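You operate a simulated robot arm through the tools that you are given. There is no shell and no other tool. Be economical: measure what you need, move in short steps, check, and stop when the job is done.

Carry out the task below with a simulated robot arm. There is one attempt and no reset: what you move stays moved.

TASK
Change the oil in the gear case: drain it to EMPTY, then pump fresh oil up to FULL.
Fine: the vent must be open for both; waste no fresh oil; leave the vent, the drain handle and the fill handle shut.

It is judged by the outcome, as a careful person would: the job done as asked, and still so three seconds after it is handed in. It fails if anything else is knocked over, pushed out of place, dropped, spilled or broken.

THE ROBOT
A 6-joint arm with a two-finger parallel gripper, fixed in place. Base frame: the origin is at the foot of the arm, x ahead of it, y to its left, z up. Readings come in m, rad, newtons and seconds.
Its first joint turns from -2.897 to 2.897 rad. Payload 3.91 kg.
Tool frame: the origin (TCP) lies between the finger pads and is the grasp point; the fingertips stand 0.03 m ahead of it; z points along the fingers, y is the line along which they close. Largest opening 0.11 m; finger width 0.02, thickness 0.01; the body of the gripper, 0.048 by 0.112 m, starts 0.055 m behind the TCP.
Orientation is told as [roll, pitch, yaw] about the base's x, y, z axes, in that order, counted from this pose: with the fingers straight down and closing along the base's y, the tool's x points along the base's -x, its y along +y and its z along -z.

THE INTERFACE
- The arm moves only by the tool step_arm. Its argument "increments" is a list of rows, each an object of numbers (a shift or turn left out is 0, a gripper value left out holds the last): "wx", "wy", "wz": the turn, a rotation vector about the tool's x, y, z in rad; "tx", "ty", "tz": the shift along the tool's x, y, z in m; "jaw": the opening, from 0 (shut) to 1 (fully open). In form: [{"wx": .., "wy": .., "wz": .., "tx": .., "ty": .., "tz": .., "jaw": ..}, ...]. A call has 1 to 10 rows; each row shifts and turns the commanded pose from where the row before left it, along the tool's axes as they then stand. Rows are played at 5 a second. More than 0.05 m and 0.15 rad between two rows, or a gripper value outside its range, and nothing of the call is played. Where a pose cannot be reached the arm comes as near as it can. A force on the tool above 90 N (or 10 N above the force at the start of the call, whichever is more), or a blocked arm, ends the call early, and 0.2 s more pass. Each finger travels about 0.108 m/s and halts on what it meets, pressing with about 40 N; the grip force reading is that of the motor and also rises with nothing between the fingers. The clock runs only during rows and for 0.2 s after the last one: add rows that do not move to give the fingers time. It gives the time, the measured TCP pose, the force on the tool (base axes), the opening and the grip force at its end, in the units of the frame above (readings bear some noise).
- Cameras (640 x 400 px; columns grow to the right, rows downward): "scene" is fixed at [0.0506, 0.6496, 1.8006]; the picture's right is [-0.57, -0.82, 0.00], its down [-0.61, 0.42, -0.67] and it looks along [0.55, -0.38, -0.75] (base axes); focal length 315 px, centre (320, 200). "wrist" rides on the gripper at [-0.036, 0, -0.057] in the tool frame; the picture's right is [0.00, -1.00, 0.00], its down [0.97, 0.00, -0.24] and it looks along [0.24, 0.00, 0.97] (tool axes); focal length 218 px, centre (320, 200). There is no depth. A picture from a camera that has moved, and an enlarged one, comes with that camera's place and axes in the base frame and with its lens.
- get_image(camera): a new picture of that camera. No time passes.
- slide_trunk(by): slides the trunk up (or, below 0, down) by that many m; the arm rides with it, the base frame stays. It gives what a move gives, with no picture.
- enlarge(camera, box): a new picture of the part [left, top, right, bottom] of that camera's present view, enlarged. No time passes.
- sign_off(): hands the job in; it is judged then, once.

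Work in short steps. Places have to be worked out from the pictures, the camera data and where the tool is seen: move nearer, look again, correct. Check each grasp and each placing, and mend what went wrong. You have 120 turns and 64 pictures in all, those below and enlarged ones among them. Open the gripper and draw the arm clear of the work before you hand the job in, unless the task says otherwise; then end with one line.

The tools are called after ">>>" as name(argument=value, ...) on one line, values as JSON. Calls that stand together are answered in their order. step_arm: Moves the arm, as the interface text tells. Its arguments: {"type":"object","properties":{"increments":{"type":"array"}},"required":["increments"]} The other tools are called the same way: slide_trunk (by) slides the trunk up or down; get_image (camera) takes a picture; enlarge (camera, box) takes an enlarged picture of a part of a camera's view; sign_off () hands the job in.

At the start:

```text
clock: 0.0
eef_pos: [0.3284, 0.1421, 1.3615]
ee_rot: [0.0, 0.0, 0.001]
wrist_force: [0.5, -0.2, 0.2]
opening: 0.1099
finger_force: 0.0
trunk travel left (down, up): [-0.475, 0.065]
```

scene: 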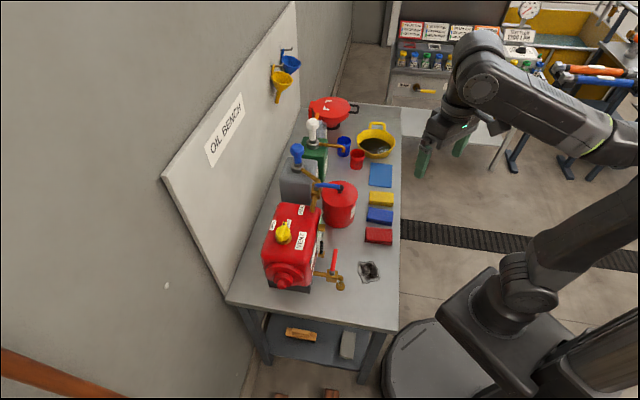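
wrist: 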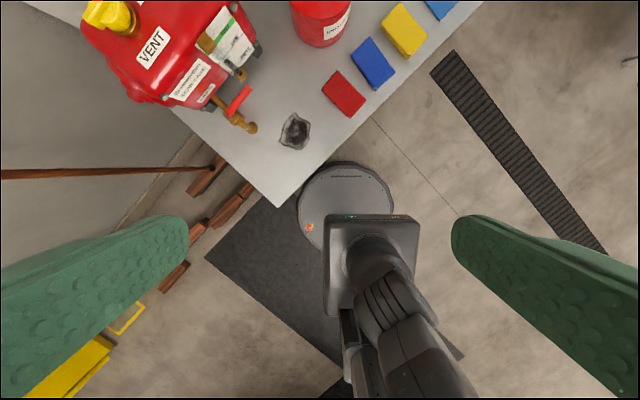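

I'll look closely at the bench and gear case first.

>>> enlarge(camera="scene", box=[240, 170, 400, 300])

>>> enlarge(camera="scene", box=[260, 85, 420, 185])

>>> enlarge(camera="wrist", box=[70, 0, 370, 190])

```text
3.08 times, centred on (320, 235) of scene
camera zoom: at [0.0506, 0.6496, 1.8006], right [-0.57, -0.82, 0.0], down [-0.61, 0.42, -0.67], along [0.55, -0.38, -0.75], focal length 968 px, centre (320, 92)
```

zoom: 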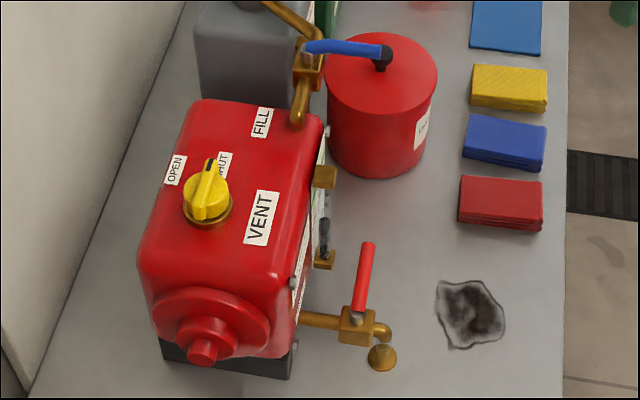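

```text
4.00 times, centred on (340, 135) of scene
camera zoom: at [0.0506, 0.6496, 1.8006], right [-0.57, -0.82, 0.0], down [-0.61, 0.42, -0.67], along [0.55, -0.38, -0.75], focal length 1259 px, centre (240, 460)
```

zoom: 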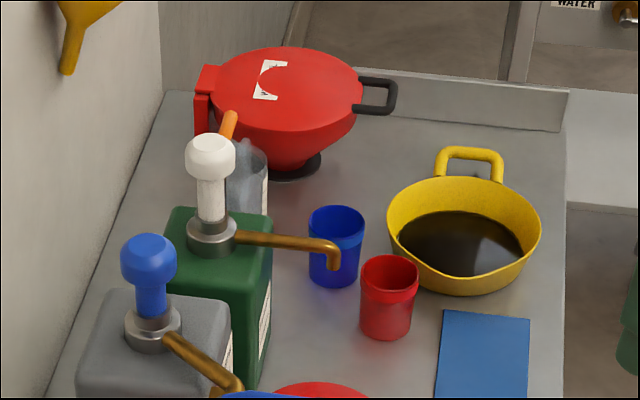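

```text
2.11 times, centred on (220, 95) of wrist
camera zoom: at [0.3638, 0.1426, 1.4184], right [0.0, -1.0, 0.0], down [-0.97, 0.0, 0.24], along [-0.24, 0.0, -0.97], focal length 460 px, centre (530, 421)
```

zoom: 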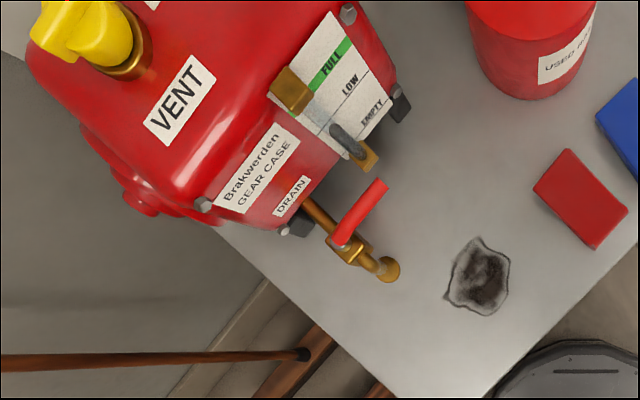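

I'm moving the wrist nearer to the gear case to look at the drain, gauge and fill side from above.

>>> step_arm(increments=[{"tx": -0.03, "ty": 0.0}, {"tx": -0.03}, {"tx": -0.03}, {"tx": -0.03}, {"tx": -0.02}, {}])

>>> get_image(camera="wrist")

```text
clock: 1.4
eef_pos: [0.4695, 0.1418, 1.3605]
ee_rot: [0.0, -0.001, 0.001]
wrist_force: [-0.4, 0.0, -0.1]
opening: 0.1101
finger_force: 0.1
trunk travel left (down, up): [-0.475, 0.065]
```

```text
58 pictures are left
camera wrist: at [0.5043, 0.1447, 1.418], right [0.0, -1.0, 0.0], down [-0.97, 0.0, 0.24], along [-0.24, 0.0, -0.97], focal length 218 px, centre (320, 200)
```

wrist: 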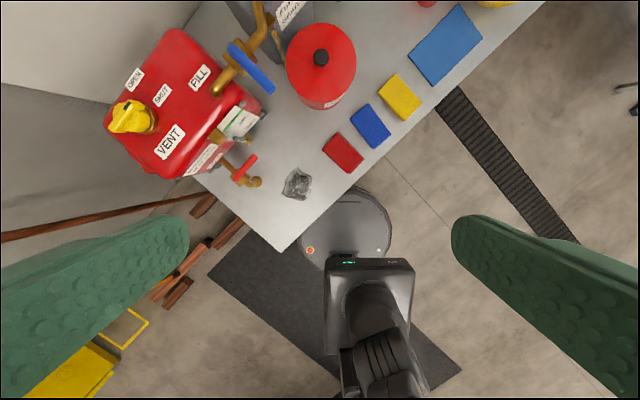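

Stereo puts the bench surface near z≈0.81, and the bench is turned by about 45°. I'll yaw the tool to match the bench axes and move over the drain area.

>>> step_arm(increments=[{"wz": -0.13, "ty": 0.03}, {"wz": -0.13, "ty": 0.03}, {"wz": -0.13, "ty": 0.03}, {"wz": -0.13, "ty": 0.03}, {"wz": -0.13, "tz": 0.03}, {"wz": -0.135, "tz": 0.03}, {}])

>>> get_image(camera="wrist")

```text
clock: 3.0
eef_pos: [0.4467, 0.2606, 1.3016]
ee_rot: [0.0, 0.0, 0.784]
wrist_force: [0.8, 0.7, -0.2]
opening: 0.11
finger_force: 0.0
trunk travel left (down, up): [-0.475, 0.065]
```

```text
57 pictures are left
camera wrist: at [0.4709, 0.2865, 1.3592], right [0.71, -0.71, 0.0], down [-0.69, -0.69, 0.24], along [-0.17, -0.17, -0.97], focal length 218 px, centre (320, 200)
```

wrist: 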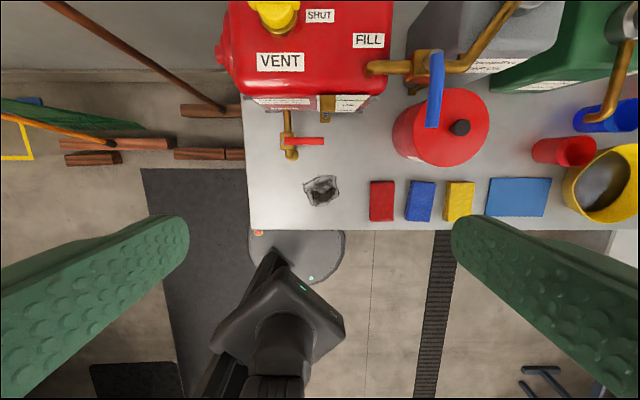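

Well aligned now. I'll back off from the bench and tilt the camera toward the case front to see the gauge, the drain outlet and the fill line.

>>> step_arm(increments=[{"tx": 0.05}, {"tx": 0.05}, {"tx": 0.04}, {"wy": -0.15}, {"wy": -0.15}, {"wy": -0.15}, {"wy": -0.15}, {"wy": -0.15}, {"wy": -0.15}, {}])

>>> get_image(camera="wrist")

```text
clock: 5.2
eef_pos: [0.346, 0.1592, 1.3015]
ee_rot: [0.0, -0.903, 0.785]
wrist_force: [0.6, 0.1, -0.2]
opening: 0.11
finger_force: 0.0
trunk travel left (down, up): [-0.475, 0.065]
```

```text
56 pictures are left
camera wrist: at [0.33, 0.1447, 1.3652], right [0.71, -0.71, 0.0], down [-0.56, -0.56, -0.61], along [0.43, 0.43, -0.79], focal length 218 px, centre (320, 200)
```

wrist: 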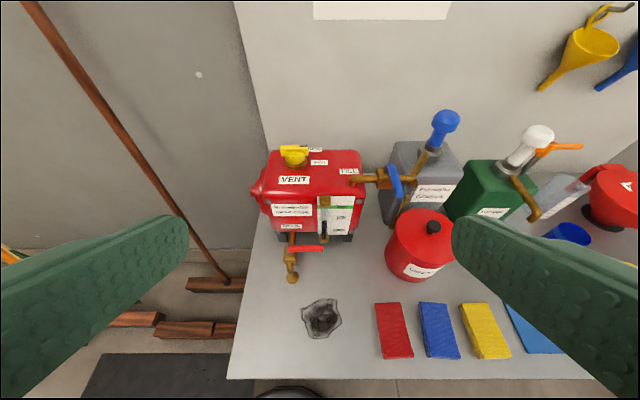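

Good overview. Enlarging the case and the containers.

>>> enlarge(camera="wrist", box=[240, 130, 400, 290])

>>> enlarge(camera="wrist", box=[340, 100, 560, 290])

```text
2.50 times, centred on (320, 210) of wrist
camera zoom: at [0.33, 0.1447, 1.3652], right [0.71, -0.71, 0.0], down [-0.56, -0.56, -0.61], along [0.43, 0.43, -0.79], focal length 546 px, centre (320, 175)
```

zoom: 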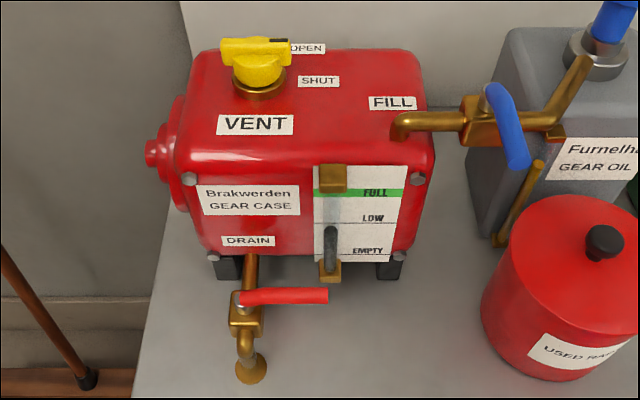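

```text
2.11 times, centred on (450, 195) of wrist
camera zoom: at [0.33, 0.1447, 1.3652], right [0.71, -0.71, 0.0], down [-0.56, -0.56, -0.61], along [0.43, 0.43, -0.79], focal length 460 px, centre (46, 210)
```

zoom: 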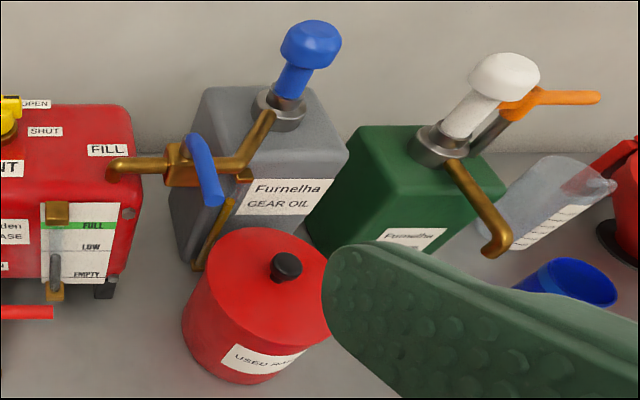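

The gear oil drum feeds the case through the blue-lever valve, which also has a down-pipe. I need to see what's under the drain spout and under that valve, so I'm lowering the camera.

>>> step_arm(increments=[{"tz": 0.025, "tx": 0.031, "ty": 0.0}, {"tz": 0.025, "tx": 0.031}, {"tz": 0.025, "tx": 0.031}, {"tz": 0.025, "tx": 0.031}, {"tz": 0.025, "tx": 0.031}, {}])

>>> get_image(camera="wrist")

```text
clock: 6.6
eef_pos: [0.349, 0.1621, 1.1001]
ee_rot: [-0.001, -0.902, 0.785]
wrist_force: [-0.2, 0.5, 0.0]
opening: 0.1101
finger_force: 0.1
trunk travel left (down, up): [-0.475, 0.065]
```

```text
53 pictures are left
camera wrist: at [0.3322, 0.1474, 1.1645], right [0.71, -0.71, 0.0], down [-0.56, -0.56, -0.61], along [0.43, 0.43, -0.79], focal length 218 px, centre (320, 200)
```

wrist: 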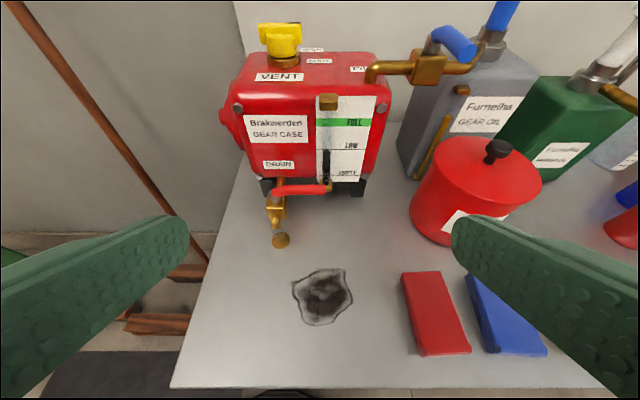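

>>> enlarge(camera="wrist", box=[230, 140, 350, 260])

>>> enlarge(camera="wrist", box=[340, 10, 540, 210])

```text
3.33 times, centred on (290, 200) of wrist
camera zoom: at [0.3322, 0.1474, 1.1645], right [0.71, -0.71, 0.0], down [-0.56, -0.56, -0.61], along [0.43, 0.43, -0.79], focal length 728 px, centre (420, 200)
```

zoom: 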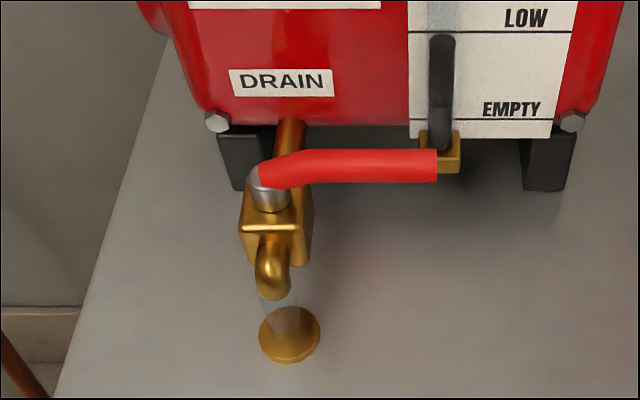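

```text
2.00 times, centred on (440, 110) of wrist
camera zoom: at [0.3322, 0.1474, 1.1645], right [0.71, -0.71, 0.0], down [-0.56, -0.56, -0.61], along [0.43, 0.43, -0.79], focal length 436 px, centre (80, 380)
```

zoom: 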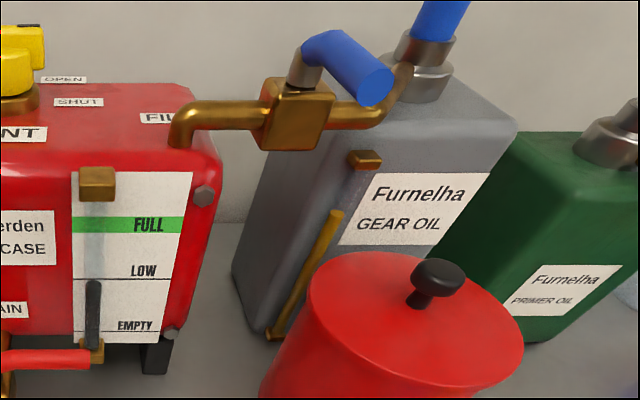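

The drain runs through a sight tube into a bench drain. Both levers look crosswise to their pipes, so shut, and the oil level is near LOW/EMPTY or above. I'll rise, level the tool, and swing to look at the vent knob from above.

>>> step_arm(increments=[{"wy": 0.15, "tz": -0.04, "tx": -0.02}, {"wy": 0.15, "tz": -0.04, "tx": -0.02}, {"wy": 0.15, "tz": -0.04, "tx": -0.02}, {"wy": 0.15, "tz": -0.03, "tx": -0.03}, {"wy": 0.15, "tz": -0.03, "tx": -0.04}, {"wy": 0.15, "tz": -0.03, "tx": -0.04}, {"wz": 0.14, "tx": -0.03}, {"wz": 0.14, "tx": -0.03}, {}])

>>> step_arm(increments=[{"wz": 0.14}, {"wz": 0.14}, {"wz": 0.14}, {"wz": 0.14}, {"wz": 0.14}, {"wz": 0.14}, {"wz": 0.15}, {"wz": 0.15}, {"wz": 0.15}, {}])

>>> get_image(camera="wrist")

```text
clock: 8.6
eef_pos: [0.4211, 0.2258, 1.3479]
ee_rot: [0.0, -0.001, 0.505]
wrist_force: [-0.9, -0.4, -0.2]
opening: 0.11
finger_force: 0.0
trunk travel left (down, up): [-0.475, 0.065]
```

```text
clock: 10.8
eef_pos: [0.4223, 0.2267, 1.3467]
ee_rot: [-0.001, 0.002, -0.789]
wrist_force: [0.2, -0.1, 0.1]
opening: 0.11
finger_force: 0.0
trunk travel left (down, up): [-0.475, 0.065]
```

```text
50 pictures are left
camera wrist: at [0.4469, 0.2037, 1.404], right [-0.71, -0.71, 0.0], down [-0.69, 0.69, 0.24], along [-0.17, 0.17, -0.97], focal length 218 px, centre (320, 200)
```

wrist: 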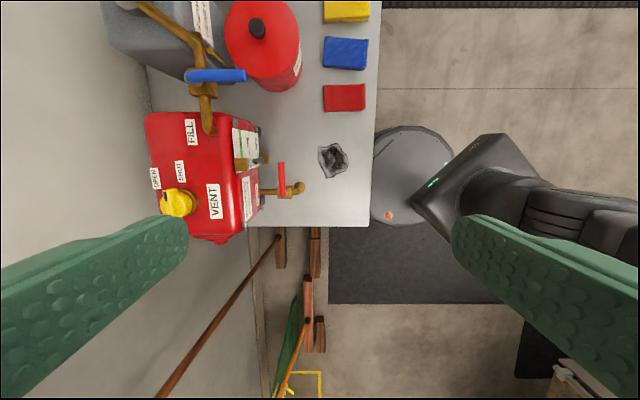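

Moving above the vent knob (est. x 0.542, y 0.43), still about 0.2 m over it.

>>> step_arm(increments=[{"ty": 0.045, "tx": 0.012}, {"ty": 0.045, "tx": 0.012}, {"ty": 0.045, "tx": 0.011}, {"ty": 0.045, "tx": 0.011}, {"ty": 0.045, "tx": 0.011}, {"tz": 0.03}, {"tz": 0.03}, {}])

>>> get_image(camera="wrist")

```text
clock: 12.6
eef_pos: [0.5199, 0.4094, 1.2463]
ee_rot: [0.001, 0.001, -0.786]
wrist_force: [0.1, 0.1, -0.2]
opening: 0.1103
finger_force: 0.1
out of reach, approached as far as the arm can: row 4, 5
trunk travel left (down, up): [-0.475, 0.065]
```

```text
49 pictures are left
camera wrist: at [0.543, 0.3853, 1.3036], right [-0.71, -0.71, 0.0], down [-0.69, 0.69, 0.24], along [-0.17, 0.17, -0.97], focal length 218 px, centre (320, 200)
```

wrist: 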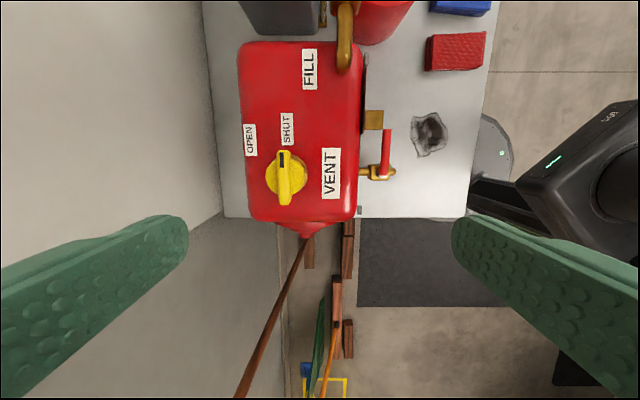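

The pointer is at SHUT, with OPEN about 45–50° counter-clockwise. The knob axis is near x=0.546, y=0.434. I'll centre over it and come down partway with the jaws narrowed.

>>> step_arm(increments=[{"tz": 0.03, "jaw": 0.6}, {"tz": 0.03, "ty": 0.018}, {"tz": 0.03, "ty": 0.018}, {"tz": 0.02}, {}])

>>> get_image(camera="wrist")

>>> enlarge(camera="scene", box=[240, 180, 360, 280])

```text
clock: 13.8
eef_pos: [0.5448, 0.4343, 1.1365]
ee_rot: [-0.001, -0.001, -0.784]
wrist_force: [0.0, 1.3, -0.3]
opening: 0.0661
finger_force: 0.0
trunk travel left (down, up): [-0.475, 0.065]
```

```text
48 pictures are left
camera wrist: at [0.5689, 0.4108, 1.1929], right [-0.71, -0.71, 0.0], down [-0.69, 0.69, 0.24], along [-0.17, 0.17, -0.97], focal length 218 px, centre (320, 200)
```

wrist: 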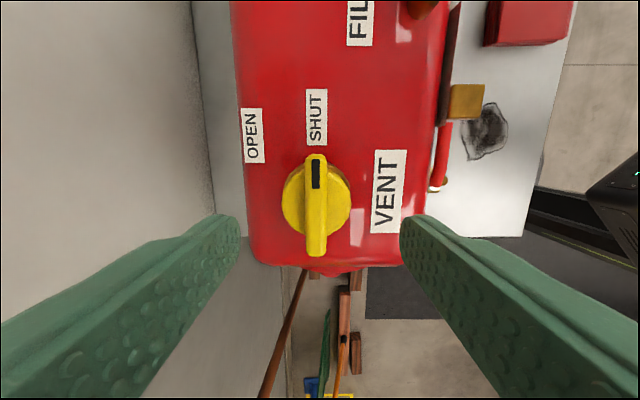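

```text
4.00 times, centred on (300, 230) of scene
camera zoom: at [0.0506, 0.6496, 1.8006], right [-0.57, -0.82, 0.0], down [-0.61, 0.42, -0.67], along [0.55, -0.38, -0.75], focal length 1259 px, centre (400, 80)
```

zoom: 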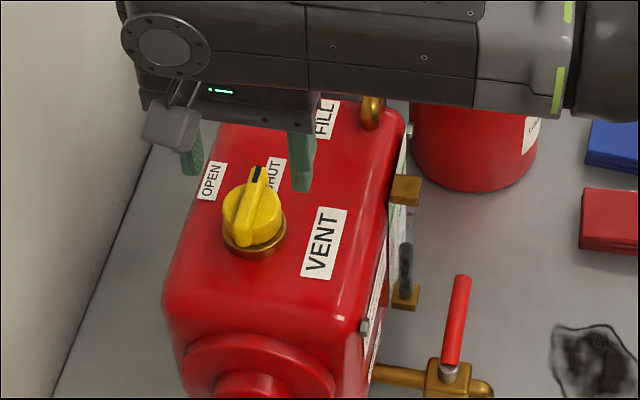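

Aligned within a few millimetres. Descend to tip z≈1.055 and close on the bar.

>>> step_arm(increments=[{"tz": 0.02, "ty": 0.002, "tx": -0.001}, {"tz": 0.02}, {"tz": 0.012}, {}])

>>> step_arm(increments=[{"jaw": 0.3}, {"jaw": 0.0}, {}, {}, {}])

>>> enlarge(camera="scene", box=[240, 180, 360, 280])

```text
clock: 14.8
eef_pos: [0.5473, 0.4348, 1.0842]
ee_rot: [-0.001, -0.001, -0.785]
wrist_force: [0.5, 0.9, 0.3]
opening: 0.0662
finger_force: 0.0
trunk travel left (down, up): [-0.475, 0.065]
```

```text
clock: 16.0
eef_pos: [0.5477, 0.4357, 1.084]
ee_rot: [0.001, 0.0, -0.785]
wrist_force: [0.1, 0.7, -1.2]
opening: 0.041
finger_force: 44.8
trunk travel left (down, up): [-0.475, 0.065]
```

```text
4.00 times, centred on (300, 230) of scene
camera zoom: at [0.0506, 0.6496, 1.8006], right [-0.57, -0.82, 0.0], down [-0.61, 0.42, -0.67], along [0.55, -0.38, -0.75], focal length 1259 px, centre (400, 80)
```

zoom: 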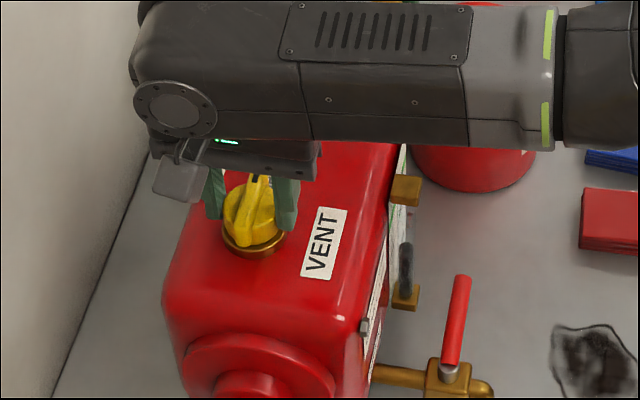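

The fingers hold the round disc (0.041 wide), not the bar. Open, rise 14 mm, and close again.

>>> step_arm(increments=[{"jaw": 0.6}, {}, {"tz": -0.016}, {"jaw": 0.0}, {}, {}, {}])

```text
clock: 17.6
eef_pos: [0.5486, 0.4358, 1.1007]
ee_rot: [0.001, -0.001, -0.784]
wrist_force: [-0.7, -1.2, -0.3]
opening: 0.0118
finger_force: 45.4
trunk travel left (down, up): [-0.475, 0.065]
```

Now gripping the bar (12 mm). Rotate counter-clockwise (yaw +) in steps toward OPEN.

>>> step_arm(increments=[{"wz": -0.1}, {"wz": -0.1}, {"wz": -0.1}, {"wz": -0.1}, {"wz": -0.1}, {"wz": -0.1}, {"wz": -0.1}, {"wz": -0.1}, {}])

>>> get_image(camera="wrist")

```text
clock: 19.6
eef_pos: [0.549, 0.4341, 1.0995]
ee_rot: [0.001, 0.0, 0.017]
wrist_force: [0.1, -0.4, -3.1]
opening: 0.0118
finger_force: 45.2
trunk travel left (down, up): [-0.475, 0.065]
```

```text
45 pictures are left
camera wrist: at [0.5825, 0.4367, 1.1579], right [0.02, -1.0, 0.0], down [-0.97, -0.02, 0.24], along [-0.24, 0.0, -0.97], focal length 218 px, centre (320, 200)
```

wrist: 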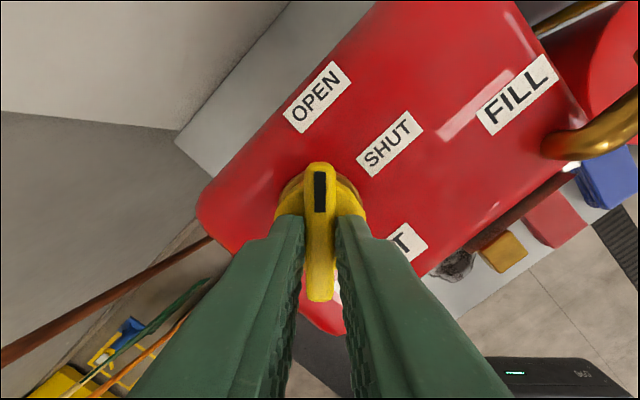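

The pointer is now at OPEN. I'll nudge a touch further to see whether there is a stop.

>>> step_arm(increments=[{"wz": -0.08}, {}, {}])

>>> enlarge(camera="wrist", box=[220, 50, 420, 300])

```text
clock: 20.4
eef_pos: [0.5479, 0.435, 1.1003]
ee_rot: [-0.002, 0.0, 0.094]
wrist_force: [6.7, 2.4, -0.5]
opening: 0.0117
finger_force: 44.8
trunk travel left (down, up): [-0.475, 0.065]
```

```text
1.60 times, centred on (320, 175) of wrist
camera zoom: at [0.5823, 0.4395, 1.1579], right [0.1, -1.0, 0.0], down [-0.97, -0.09, 0.24], along [-0.24, -0.02, -0.97], focal length 349 px, centre (320, 240)
```

zoom: 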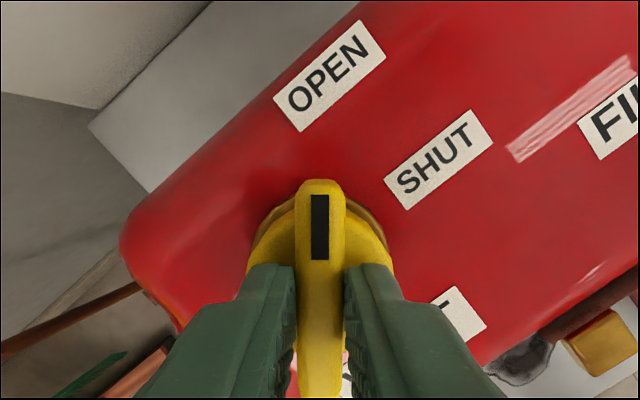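

A reaction force shows the knob is on its open stop. Release, rise, and move in front of the case above the drain lever with jaws closed.

>>> step_arm(increments=[{"jaw": 0.5}, {}, {"tz": -0.04}, {"tz": -0.04}, {"tz": -0.03, "wz": -0.14}, {"wz": -0.14}, {"wz": -0.14}, {"wz": -0.14}, {"wz": -0.13}, {}])

>>> step_arm(increments=[{"tx": 0.04, "jaw": 0}, {"tx": 0.04, "ty": -0.01}, {"tx": 0.04, "ty": -0.01}, {"tx": 0.04}, {"tx": 0.04}, {}])

>>> get_image(camera="wrist")

```text
clock: 22.6
eef_pos: [0.5471, 0.4362, 1.2112]
ee_rot: [0.0, 0.001, 0.787]
wrist_force: [-0.6, 0.2, -0.1]
opening: 0.055
finger_force: 0.2
trunk travel left (down, up): [-0.475, 0.065]
```

```text
clock: 24.0
eef_pos: [0.4192, 0.2758, 1.2112]
ee_rot: [0.0, -0.002, 0.786]
wrist_force: [0.1, 0.5, -0.3]
opening: 0.0
finger_force: 37.8
trunk travel left (down, up): [-0.475, 0.065]
```

```text
43 pictures are left
camera wrist: at [0.4446, 0.3038, 1.2688], right [0.71, -0.71, 0.0], down [-0.69, -0.69, 0.24], along [-0.17, -0.17, -0.97], focal length 218 px, centre (320, 200)
```

wrist: 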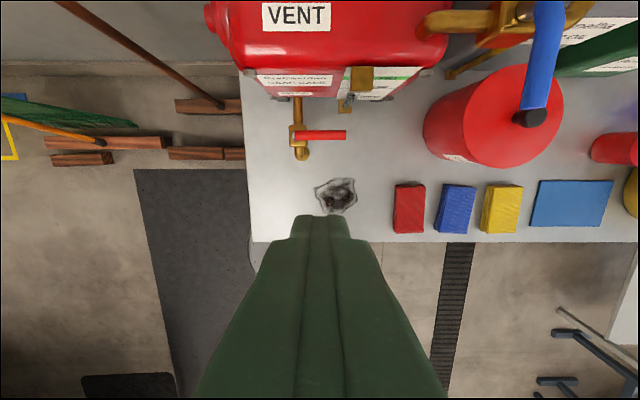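

Lever confirmed: pivot at a≈0.065, tip a≈0.139, b≈0.545, z≈0.924 (bench axes). I'll tilt the tool slightly so the body clears the case, and lower the closed fingers behind the lever.

>>> step_arm(increments=[{"wy": -0.15}, {"wy": -0.15}, {"wy": -0.15}, {"tz": 0.044, "tx": 0.006, "ty": -0.003}, {"tz": 0.044, "tx": 0.006, "ty": -0.003}, {"tz": 0.044, "tx": 0.006, "ty": -0.003}, {"tz": 0.044, "tx": 0.006}, {"tz": 0.044, "tx": 0.005}, {}])

>>> get_image(camera="wrist")

>>> enlarge(camera="scene", box=[260, 200, 380, 300])

```text
clock: 26.0
eef_pos: [0.4744, 0.3227, 1.0041]
ee_rot: [0.0, -0.451, 0.784]
wrist_force: [-0.1, 1.2, -0.2]
opening: 0.0
finger_force: 37.6
trunk travel left (down, up): [-0.475, 0.065]
```

```text
42 pictures are left
camera wrist: at [0.4794, 0.3304, 1.0711], right [0.71, -0.71, 0.0], down [-0.69, -0.69, -0.21], along [0.15, 0.15, -0.98], focal length 218 px, centre (320, 200)
```

wrist: 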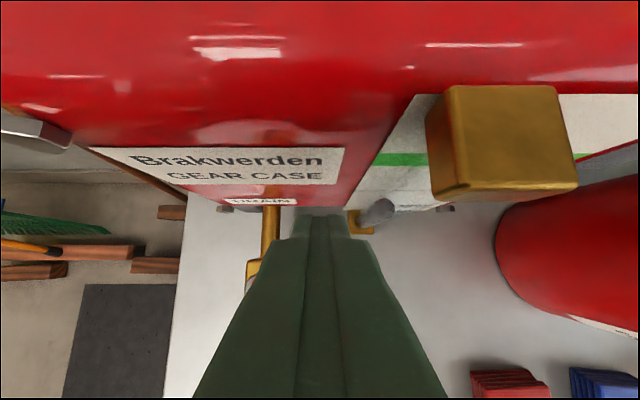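

```text
4.00 times, centred on (320, 250) of scene
camera zoom: at [0.0506, 0.6496, 1.8006], right [-0.57, -0.82, 0.0], down [-0.61, 0.42, -0.67], along [0.55, -0.38, -0.75], focal length 1259 px, centre (320, 0)
```

zoom: 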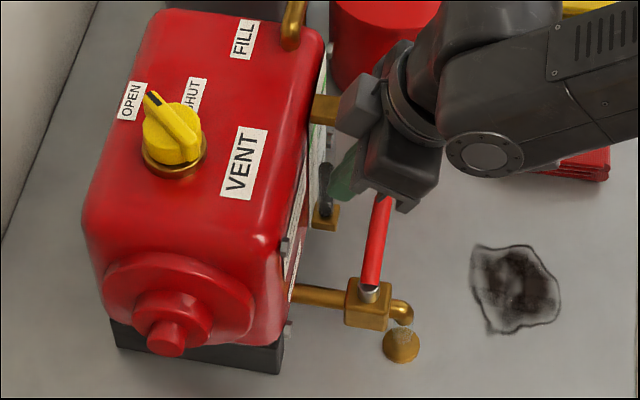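

The camera housing is near the upper gauge fitting, so I'll tilt a bit more and shift left by 12 mm before lowering.

>>> step_arm(increments=[{"wy": -0.15, "ty": 0.006}, {"ty": 0.006}, {"tx": 0.014, "tz": 0.019}, {"tx": 0.014, "tz": 0.019}, {"tx": 0.014, "tz": 0.019}, {}])

>>> get_image(camera="wrist")

>>> enlarge(camera="scene", box=[260, 200, 380, 300])

```text
clock: 27.4
eef_pos: [0.4659, 0.3304, 0.9615]
ee_rot: [0.001, -0.602, 0.785]
wrist_force: [-0.6, -0.6, 0.2]
opening: 0.0
finger_force: 37.8
out of reach, approached as far as the arm can: row 4, 5
trunk travel left (down, up): [-0.475, 0.065]
```

```text
40 pictures are left
camera wrist: at [0.4621, 0.3295, 1.0296], right [0.71, -0.71, 0.0], down [-0.66, -0.66, -0.35], along [0.25, 0.25, -0.94], focal length 218 px, centre (320, 200)
```

wrist: 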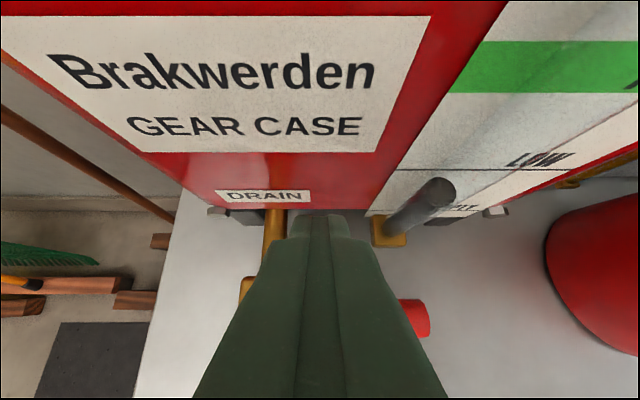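

```text
4.00 times, centred on (320, 250) of scene
camera zoom: at [0.0506, 0.6496, 1.8006], right [-0.57, -0.82, 0.0], down [-0.61, 0.42, -0.67], along [0.55, -0.38, -0.75], focal length 1259 px, centre (320, 0)
```

zoom: 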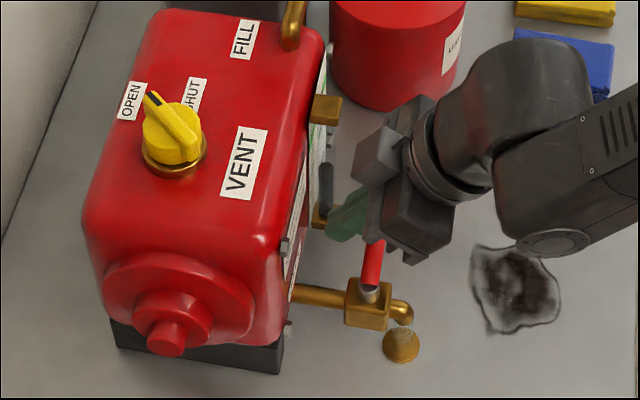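

The arm is at its low limit with this trunk height. I'll raise the tool 0.1 m and then lower the trunk 0.1 m to gain reach.

>>> step_arm(increments=[{"tx": -0.019, "tz": -0.0275}, {"tx": -0.019, "tz": -0.0275}, {"tx": -0.019, "tz": -0.0275}, {}])

>>> slide_trunk(by=-0.1)

```text
clock: 28.4
eef_pos: [0.4656, 0.3301, 1.0599]
ee_rot: [0.0, -0.601, 0.784]
wrist_force: [-0.2, -0.4, 0.2]
opening: 0.0
finger_force: 37.2
trunk travel left (down, up): [-0.475, 0.065]
```

```text
clock: 29.7
eef_pos: [0.4667, 0.3311, 0.9598]
ee_rot: [0.001, -0.601, 0.787]
wrist_force: [-0.2, 0.8, -0.1]
opening: 0.0001
finger_force: 37.7
trunk travel left (down, up): [-0.375, 0.165]
```

The trunk slide works as expected. Lower the final 27 mm behind the lever.

>>> step_arm(increments=[{"tx": 0.008, "tz": 0.011}, {"tx": 0.008, "tz": 0.011}, {}])

>>> enlarge(camera="scene", box=[260, 200, 380, 300])

```text
clock: 30.5
eef_pos: [0.4659, 0.3284, 0.9317]
ee_rot: [0.0, -0.599, 0.785]
wrist_force: [-1.3, 0.1, -0.2]
opening: 0.0
finger_force: 37.7
trunk travel left (down, up): [-0.375, 0.165]
```

```text
4.00 times, centred on (320, 250) of scene
camera zoom: at [0.0506, 0.6496, 1.8006], right [-0.57, -0.82, 0.0], down [-0.61, 0.42, -0.67], along [0.55, -0.38, -0.75], focal length 1259 px, centre (320, 0)
```

zoom: 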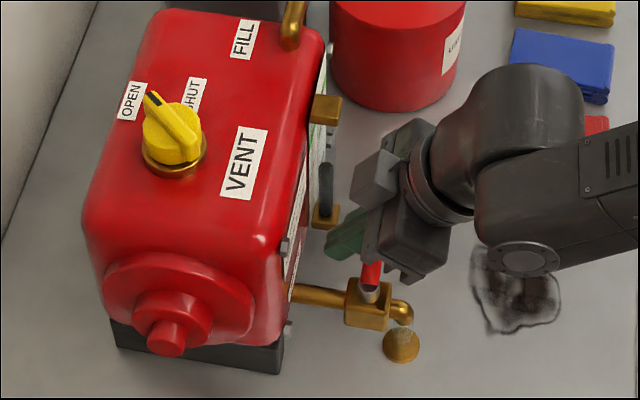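

In place behind the lever. Sweep it clockwise toward the front along an arc.

>>> step_arm(increments=[{"ty": -0.0055, "tx": 0.0091, "tz": -0.0062}, {"ty": -0.0055, "tx": 0.0091, "tz": -0.0062}, {"ty": 0.0015, "tx": 0.0114, "tz": -0.0078}, {"ty": 0.0015, "tx": 0.0114, "tz": -0.0078}, {"ty": 0.0098, "tx": 0.0068, "tz": -0.0047}, {"ty": 0.0098, "tx": 0.0068, "tz": -0.0047}, {}])

>>> enlarge(camera="scene", box=[260, 200, 380, 300])

```text
clock: 32.1
eef_pos: [0.4109, 0.2912, 0.9336]
ee_rot: [0.002, -0.602, 0.783]
wrist_force: [10.9, -5.2, 7.2]
opening: 0.0
finger_force: 37.5
trunk travel left (down, up): [-0.375, 0.165]
```

```text
4.00 times, centred on (320, 250) of scene
camera zoom: at [0.0506, 0.6496, 1.8006], right [-0.57, -0.82, 0.0], down [-0.61, 0.42, -0.67], along [0.55, -0.38, -0.75], focal length 1259 px, centre (320, 0)
```

zoom: 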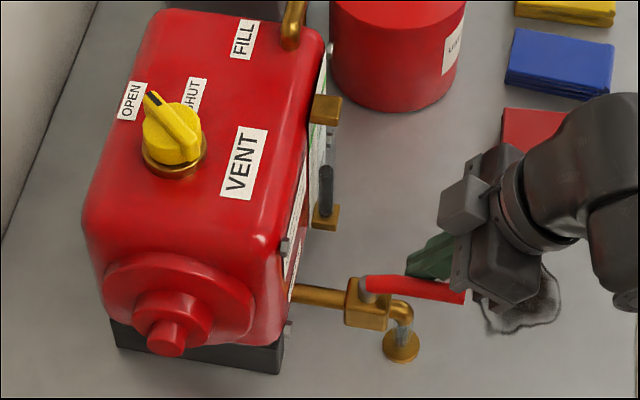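

The lever now points out along the spout, and the force suggests it's on its stop. I'll ease off sideways, wait and look at the level.

>>> step_arm(increments=[{"ty": -0.015}, {"ty": -0.03, "tz": -0.02}, {"ty": -0.02, "tz": -0.02, "wy": -0.1}, {"tz": -0.03, "wy": -0.1}, {"tz": -0.03}, {}])

>>> get_image(camera="wrist")

>>> enlarge(camera="scene", box=[310, 210, 370, 300])

```text
clock: 33.5
eef_pos: [0.41, 0.2019, 1.0113]
ee_rot: [0.0, -0.8, 0.785]
wrist_force: [-0.3, -0.4, 0.8]
opening: 0.0
finger_force: 36.9
trunk travel left (down, up): [-0.375, 0.165]
```

```text
36 pictures are left
camera wrist: at [0.3965, 0.1912, 1.0768], right [0.71, -0.71, 0.0], down [-0.6, -0.6, -0.53], along [0.37, 0.37, -0.85], focal length 218 px, centre (320, 200)
```

wrist: 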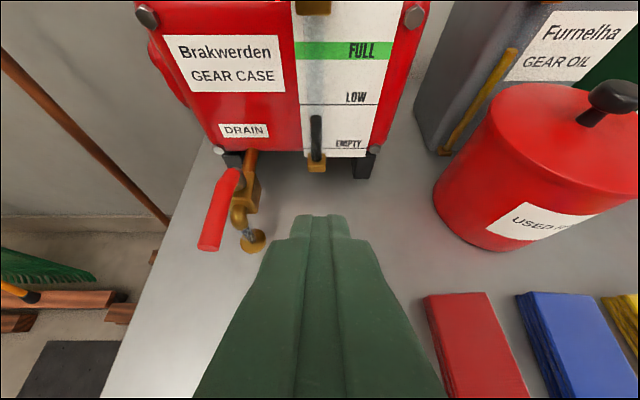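

```text
4.44 times, centred on (340, 255) of scene
camera zoom: at [0.0506, 0.6496, 1.8006], right [-0.57, -0.82, 0.0], down [-0.61, 0.42, -0.67], along [0.55, -0.38, -0.75], focal length 1399 px, centre (231, -44)
```

zoom: 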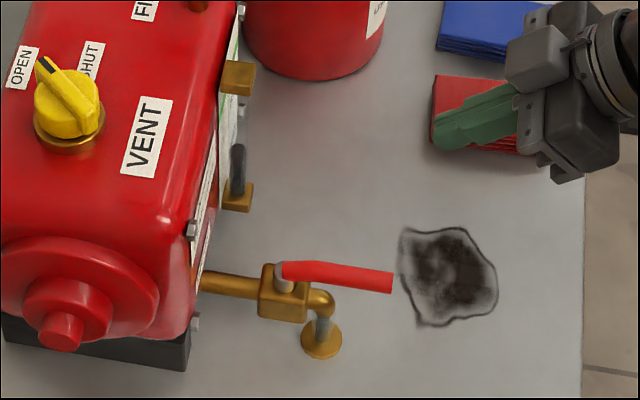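

Oil is flowing in the sight tube. Wait a couple of seconds and compare the gauge.

>>> step_arm(increments=[{}, {}, {}, {}, {}, {}, {}, {}, {}, {}])

>>> enlarge(camera="wrist", box=[190, 80, 400, 260])

```text
clock: 35.7
eef_pos: [0.4099, 0.2013, 1.0104]
ee_rot: [0.001, -0.8, 0.786]
wrist_force: [0.3, -1.0, -0.5]
opening: 0.0
finger_force: 37.6
trunk travel left (down, up): [-0.375, 0.165]
```

```text
2.22 times, centred on (295, 170) of wrist
camera zoom: at [0.3968, 0.1915, 1.0768], right [0.71, -0.71, 0.0], down [-0.6, -0.6, -0.53], along [0.37, 0.37, -0.85], focal length 485 px, centre (376, 267)
```

zoom: 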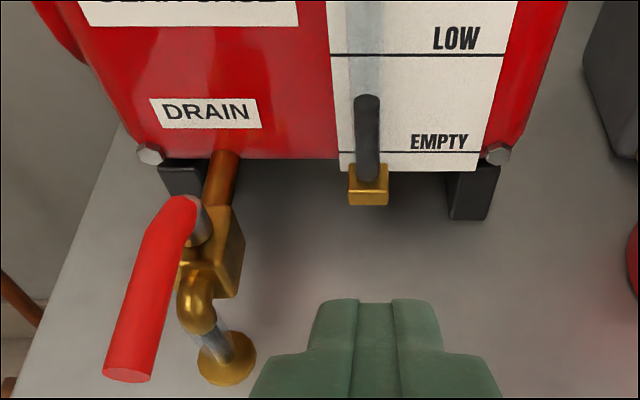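

The level is dropping about 9 px/s. Keep waiting.

>>> step_arm(increments=[{}, {}, {}, {}, {}, {}, {}, {}, {}, {}])

>>> step_arm(increments=[{}, {}, {}, {}, {}, {}, {}, {}, {}, {}])

>>> step_arm(increments=[{}, {}, {}, {}, {}, {}, {}, {}, {}, {}])

>>> enlarge(camera="wrist", box=[190, 80, 400, 260])

```text
clock: 37.9
eef_pos: [0.4092, 0.2011, 1.0105]
ee_rot: [0.0, -0.8, 0.784]
wrist_force: [-0.2, -0.1, 0.0]
opening: 0.0
finger_force: 37.9
trunk travel left (down, up): [-0.375, 0.165]
```

```text
clock: 40.1
eef_pos: [0.4088, 0.2017, 1.0106]
ee_rot: [0.001, -0.799, 0.786]
wrist_force: [0.3, -0.3, 0.1]
opening: 0.0
finger_force: 37.5
trunk travel left (down, up): [-0.375, 0.165]
```

```text
clock: 42.3
eef_pos: [0.4099, 0.2022, 1.0109]
ee_rot: [0.0, -0.798, 0.784]
wrist_force: [0.0, 0.1, -0.2]
opening: 0.0
finger_force: 37.4
trunk travel left (down, up): [-0.375, 0.165]
```

```text
2.22 times, centred on (295, 170) of wrist
camera zoom: at [0.3968, 0.1915, 1.0768], right [0.71, -0.71, 0.0], down [-0.6, -0.6, -0.53], along [0.37, 0.37, -0.85], focal length 485 px, centre (376, 267)
```

zoom: 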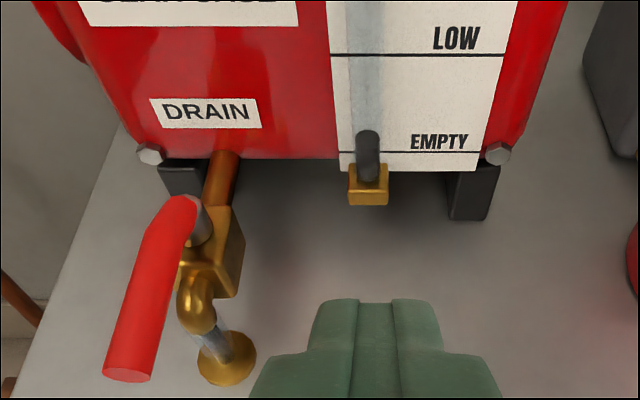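

Still slightly above EMPTY (the tube stands off the plate). Wait on.

>>> step_arm(increments=[{}, {}, {}, {}, {}, {}, {}, {}, {}, {}])

>>> step_arm(increments=[{}, {}, {}, {}, {}, {}, {}, {}, {}, {}])

>>> step_arm(increments=[{}, {}, {}, {}, {}, {}, {}, {}, {}, {}])

>>> step_arm(increments=[{}, {}, {}, {}, {}, {}, {}, {}, {}, {}])

>>> enlarge(camera="wrist", box=[190, 80, 400, 260])

```text
clock: 44.5
eef_pos: [0.4091, 0.2016, 1.0112]
ee_rot: [0.001, -0.8, 0.785]
wrist_force: [0.5, -0.3, 0.1]
opening: 0.0
finger_force: 37.7
trunk travel left (down, up): [-0.375, 0.165]
```

```text
clock: 46.7
eef_pos: [0.4094, 0.2018, 1.0106]
ee_rot: [0.0, -0.798, 0.785]
wrist_force: [0.4, 0.1, -0.4]
opening: 0.0002
finger_force: 37.8
trunk travel left (down, up): [-0.375, 0.165]
```

```text
clock: 48.9
eef_pos: [0.4091, 0.2019, 1.0103]
ee_rot: [0.001, -0.8, 0.786]
wrist_force: [0.2, -0.9, 1.6]
opening: 0.0
finger_force: 37.7
trunk travel left (down, up): [-0.375, 0.165]
```

```text
clock: 51.1
eef_pos: [0.4087, 0.201, 1.0102]
ee_rot: [0.0, -0.799, 0.785]
wrist_force: [-0.5, -0.7, -0.7]
opening: 0.0
finger_force: 37.3
trunk travel left (down, up): [-0.375, 0.165]
```

```text
2.22 times, centred on (295, 170) of wrist
camera zoom: at [0.3968, 0.1915, 1.0768], right [0.71, -0.71, 0.0], down [-0.6, -0.6, -0.53], along [0.37, 0.37, -0.85], focal length 485 px, centre (376, 267)
```

zoom: 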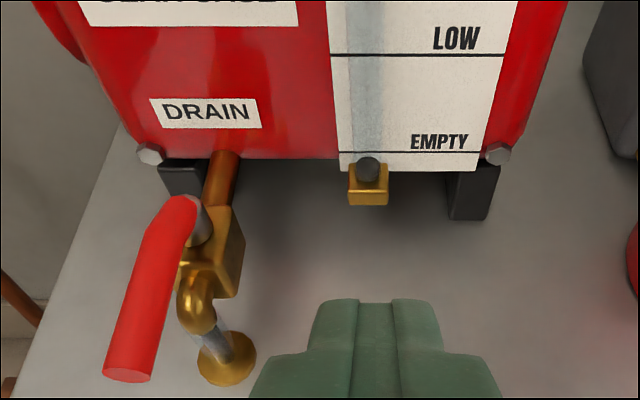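

Almost at the bottom of the glass. A bit more time to make sure it has run out.

>>> step_arm(increments=[{}, {}, {}, {}, {}, {}, {}, {}, {}, {}])

>>> step_arm(increments=[{}, {}, {}, {}, {}, {}, {}, {}, {}, {}])

>>> step_arm(increments=[{}, {}, {}, {}, {}, {}, {}, {}, {}, {}])

>>> enlarge(camera="wrist", box=[190, 80, 400, 260])

```text
clock: 53.3
eef_pos: [0.4095, 0.2012, 1.0109]
ee_rot: [0.0, -0.799, 0.784]
wrist_force: [-0.9, 0.4, 0.1]
opening: 0.0
finger_force: 37.4
trunk travel left (down, up): [-0.375, 0.165]
```

```text
clock: 55.5
eef_pos: [0.409, 0.2017, 1.0118]
ee_rot: [0.001, -0.798, 0.785]
wrist_force: [-0.3, 0.0, 1.1]
opening: 0.0002
finger_force: 37.3
trunk travel left (down, up): [-0.375, 0.165]
```

```text
clock: 57.7
eef_pos: [0.4098, 0.2013, 1.0111]
ee_rot: [-0.001, -0.798, 0.786]
wrist_force: [0.0, 0.3, 0.0]
opening: 0.0001
finger_force: 38.1
trunk travel left (down, up): [-0.375, 0.165]
```

```text
2.22 times, centred on (295, 170) of wrist
camera zoom: at [0.3968, 0.1915, 1.0768], right [0.71, -0.71, 0.0], down [-0.6, -0.6, -0.53], along [0.37, 0.37, -0.85], focal length 485 px, centre (376, 267)
```

zoom: 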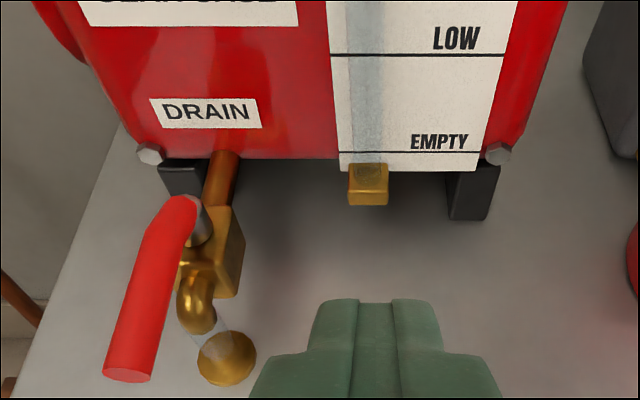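

The glass is empty and the flow has stopped. Now I'll move to the left side of the drain lever to push it shut.

>>> step_arm(increments=[{"wy": 0.15, "ty": 0.03}, {"wy": 0.15, "ty": 0.03}, {"wy": 0.15, "ty": 0.03}, {"wy": 0.05, "ty": 0.022}, {"tx": -0.015, "tz": 0.015}, {"tx": -0.0137, "tz": 0.015}, {}])

>>> get_image(camera="wrist")

```text
clock: 59.3
eef_pos: [0.3568, 0.3057, 0.9899]
ee_rot: [-0.001, -0.3, 0.785]
wrist_force: [-0.5, 0.3, 0.6]
opening: 0.0
finger_force: 37.3
trunk travel left (down, up): [-0.375, 0.165]
```

```text
30 pictures are left
camera wrist: at [0.3675, 0.3191, 1.0549], right [0.71, -0.71, 0.0], down [-0.71, -0.71, -0.06], along [0.04, 0.04, -1.0], focal length 218 px, centre (320, 200)
```

wrist: 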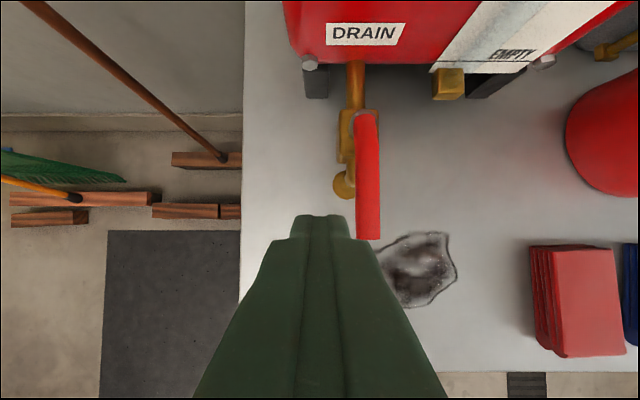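

Clear to the left of the lever. Lower along the tool axis and sweep the lever back to crosswise.

>>> step_arm(increments=[{"tz": 0.028}, {"tz": 0.028}, {"ty": -0.018, "tx": -0.002}, {"ty": -0.018, "tx": -0.002}, {"ty": -0.0107, "tx": -0.0064, "tz": 0.002}, {"ty": -0.0107, "tx": -0.0064, "tz": 0.002}, {"ty": -0.0055, "tx": -0.011, "tz": 0.003}, {"ty": -0.0055, "tx": -0.011, "tz": 0.003}, {}])

>>> enlarge(camera="scene", box=[300, 200, 400, 300])

```text
clock: 61.3
eef_pos: [0.4415, 0.2957, 0.9383]
ee_rot: [0.001, -0.296, 0.786]
wrist_force: [-17.8, -8.1, -6.1]
opening: 0.0
finger_force: 37.6
trunk travel left (down, up): [-0.375, 0.165]
```

```text
4.00 times, centred on (350, 250) of scene
camera zoom: at [0.0506, 0.6496, 1.8006], right [-0.57, -0.82, 0.0], down [-0.61, 0.42, -0.67], along [0.55, -0.38, -0.75], focal length 1259 px, centre (200, 0)
```

zoom: 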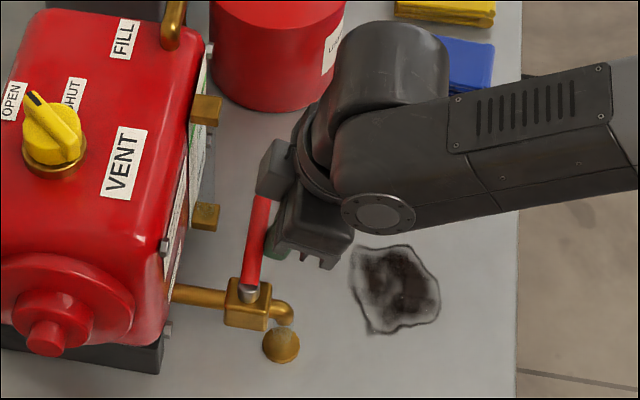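

The lever is back at its original crosswise position against the stop. I'll back off, rise, and look at the fill valve from above.

>>> step_arm(increments=[{"tx": 0.03}, {"tz": -0.045}, {"tz": -0.045, "wy": 0.1}, {"tz": -0.045, "wy": 0.1, "ty": -0.03}, {"tz": -0.045, "wy": 0.1, "ty": -0.03}, {"tz": -0.045, "ty": -0.03}, {"tz": -0.045, "ty": -0.03}, {"ty": -0.03, "tx": -0.02}, {"tx": -0.02, "ty": -0.02}, {}])

>>> get_image(camera="wrist")

```text
refused: row 4 steps farther than a row can; nothing moved
```

```text
28 pictures are left
camera wrist: at [0.4537, 0.3101, 1.0027], right [0.71, -0.71, 0.0], down [-0.71, -0.71, -0.05], along [0.04, 0.04, -1.0], focal length 218 px, centre (320, 200)
```

wrist: 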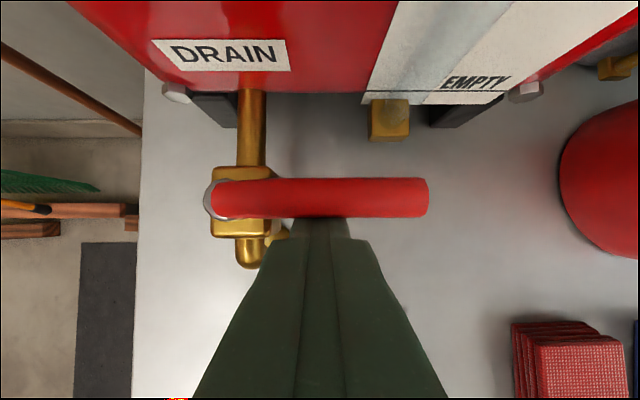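

The picture confirms the drain lever is fully crosswise. Retry with smaller rows.

>>> step_arm(increments=[{"tx": 0.03}, {"tz": -0.045}, {"tz": -0.045, "wy": 0.1}, {"tz": -0.045, "wy": 0.1}, {"tz": -0.045, "wy": 0.1}, {"tz": -0.045}, {"tz": -0.045, "ty": -0.01}, {"ty": -0.045}, {"ty": -0.045}, {"ty": -0.045, "tx": -0.01}])

>>> get_image(camera="wrist")

```text
clock: 63.5
eef_pos: [0.5057, 0.1534, 1.193]
ee_rot: [-0.001, 0.0, 0.787]
wrist_force: [-0.5, 0.5, 0.1]
opening: 0.0
finger_force: 37.7
trunk travel left (down, up): [-0.375, 0.165]
```

```text
27 pictures are left
camera wrist: at [0.53, 0.1799, 1.2497], right [0.71, -0.71, 0.0], down [-0.69, -0.69, 0.24], along [-0.17, -0.17, -0.97], focal length 218 px, centre (320, 200)
```

wrist: 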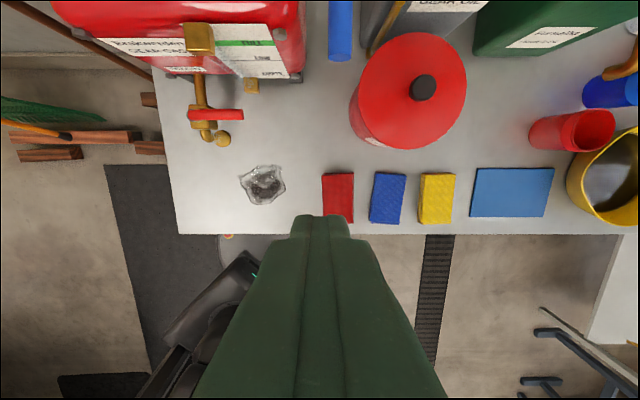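

The blue lever tip shows at a≈0.261, b≈0.556. Moving further over the bench at greater height to see the whole valve.

>>> step_arm(increments=[{"tz": -0.04, "ty": -0.015}, {"tz": -0.02, "tx": -0.03, "ty": -0.015}, {"tx": -0.045}, {"tx": -0.045}, {}])

>>> get_image(camera="wrist")

```text
clock: 64.7
eef_pos: [0.6024, 0.2149, 1.2295]
ee_rot: [-0.001, -0.003, 0.785]
wrist_force: [0.1, 0.4, 0.7]
opening: 0.0
finger_force: 38.3
out of reach, approached as far as the arm can: row 3, 4
trunk travel left (down, up): [-0.375, 0.165]
```

```text
26 pictures are left
camera wrist: at [0.6263, 0.2414, 1.2871], right [0.71, -0.71, 0.0], down [-0.69, -0.69, 0.24], along [-0.17, -0.17, -0.97], focal length 218 px, centre (320, 200)
```

wrist: 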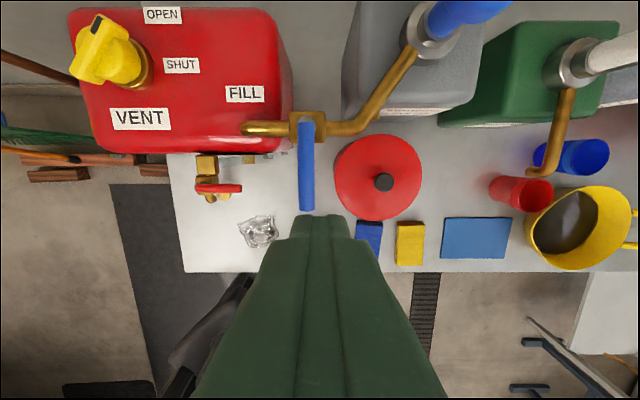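

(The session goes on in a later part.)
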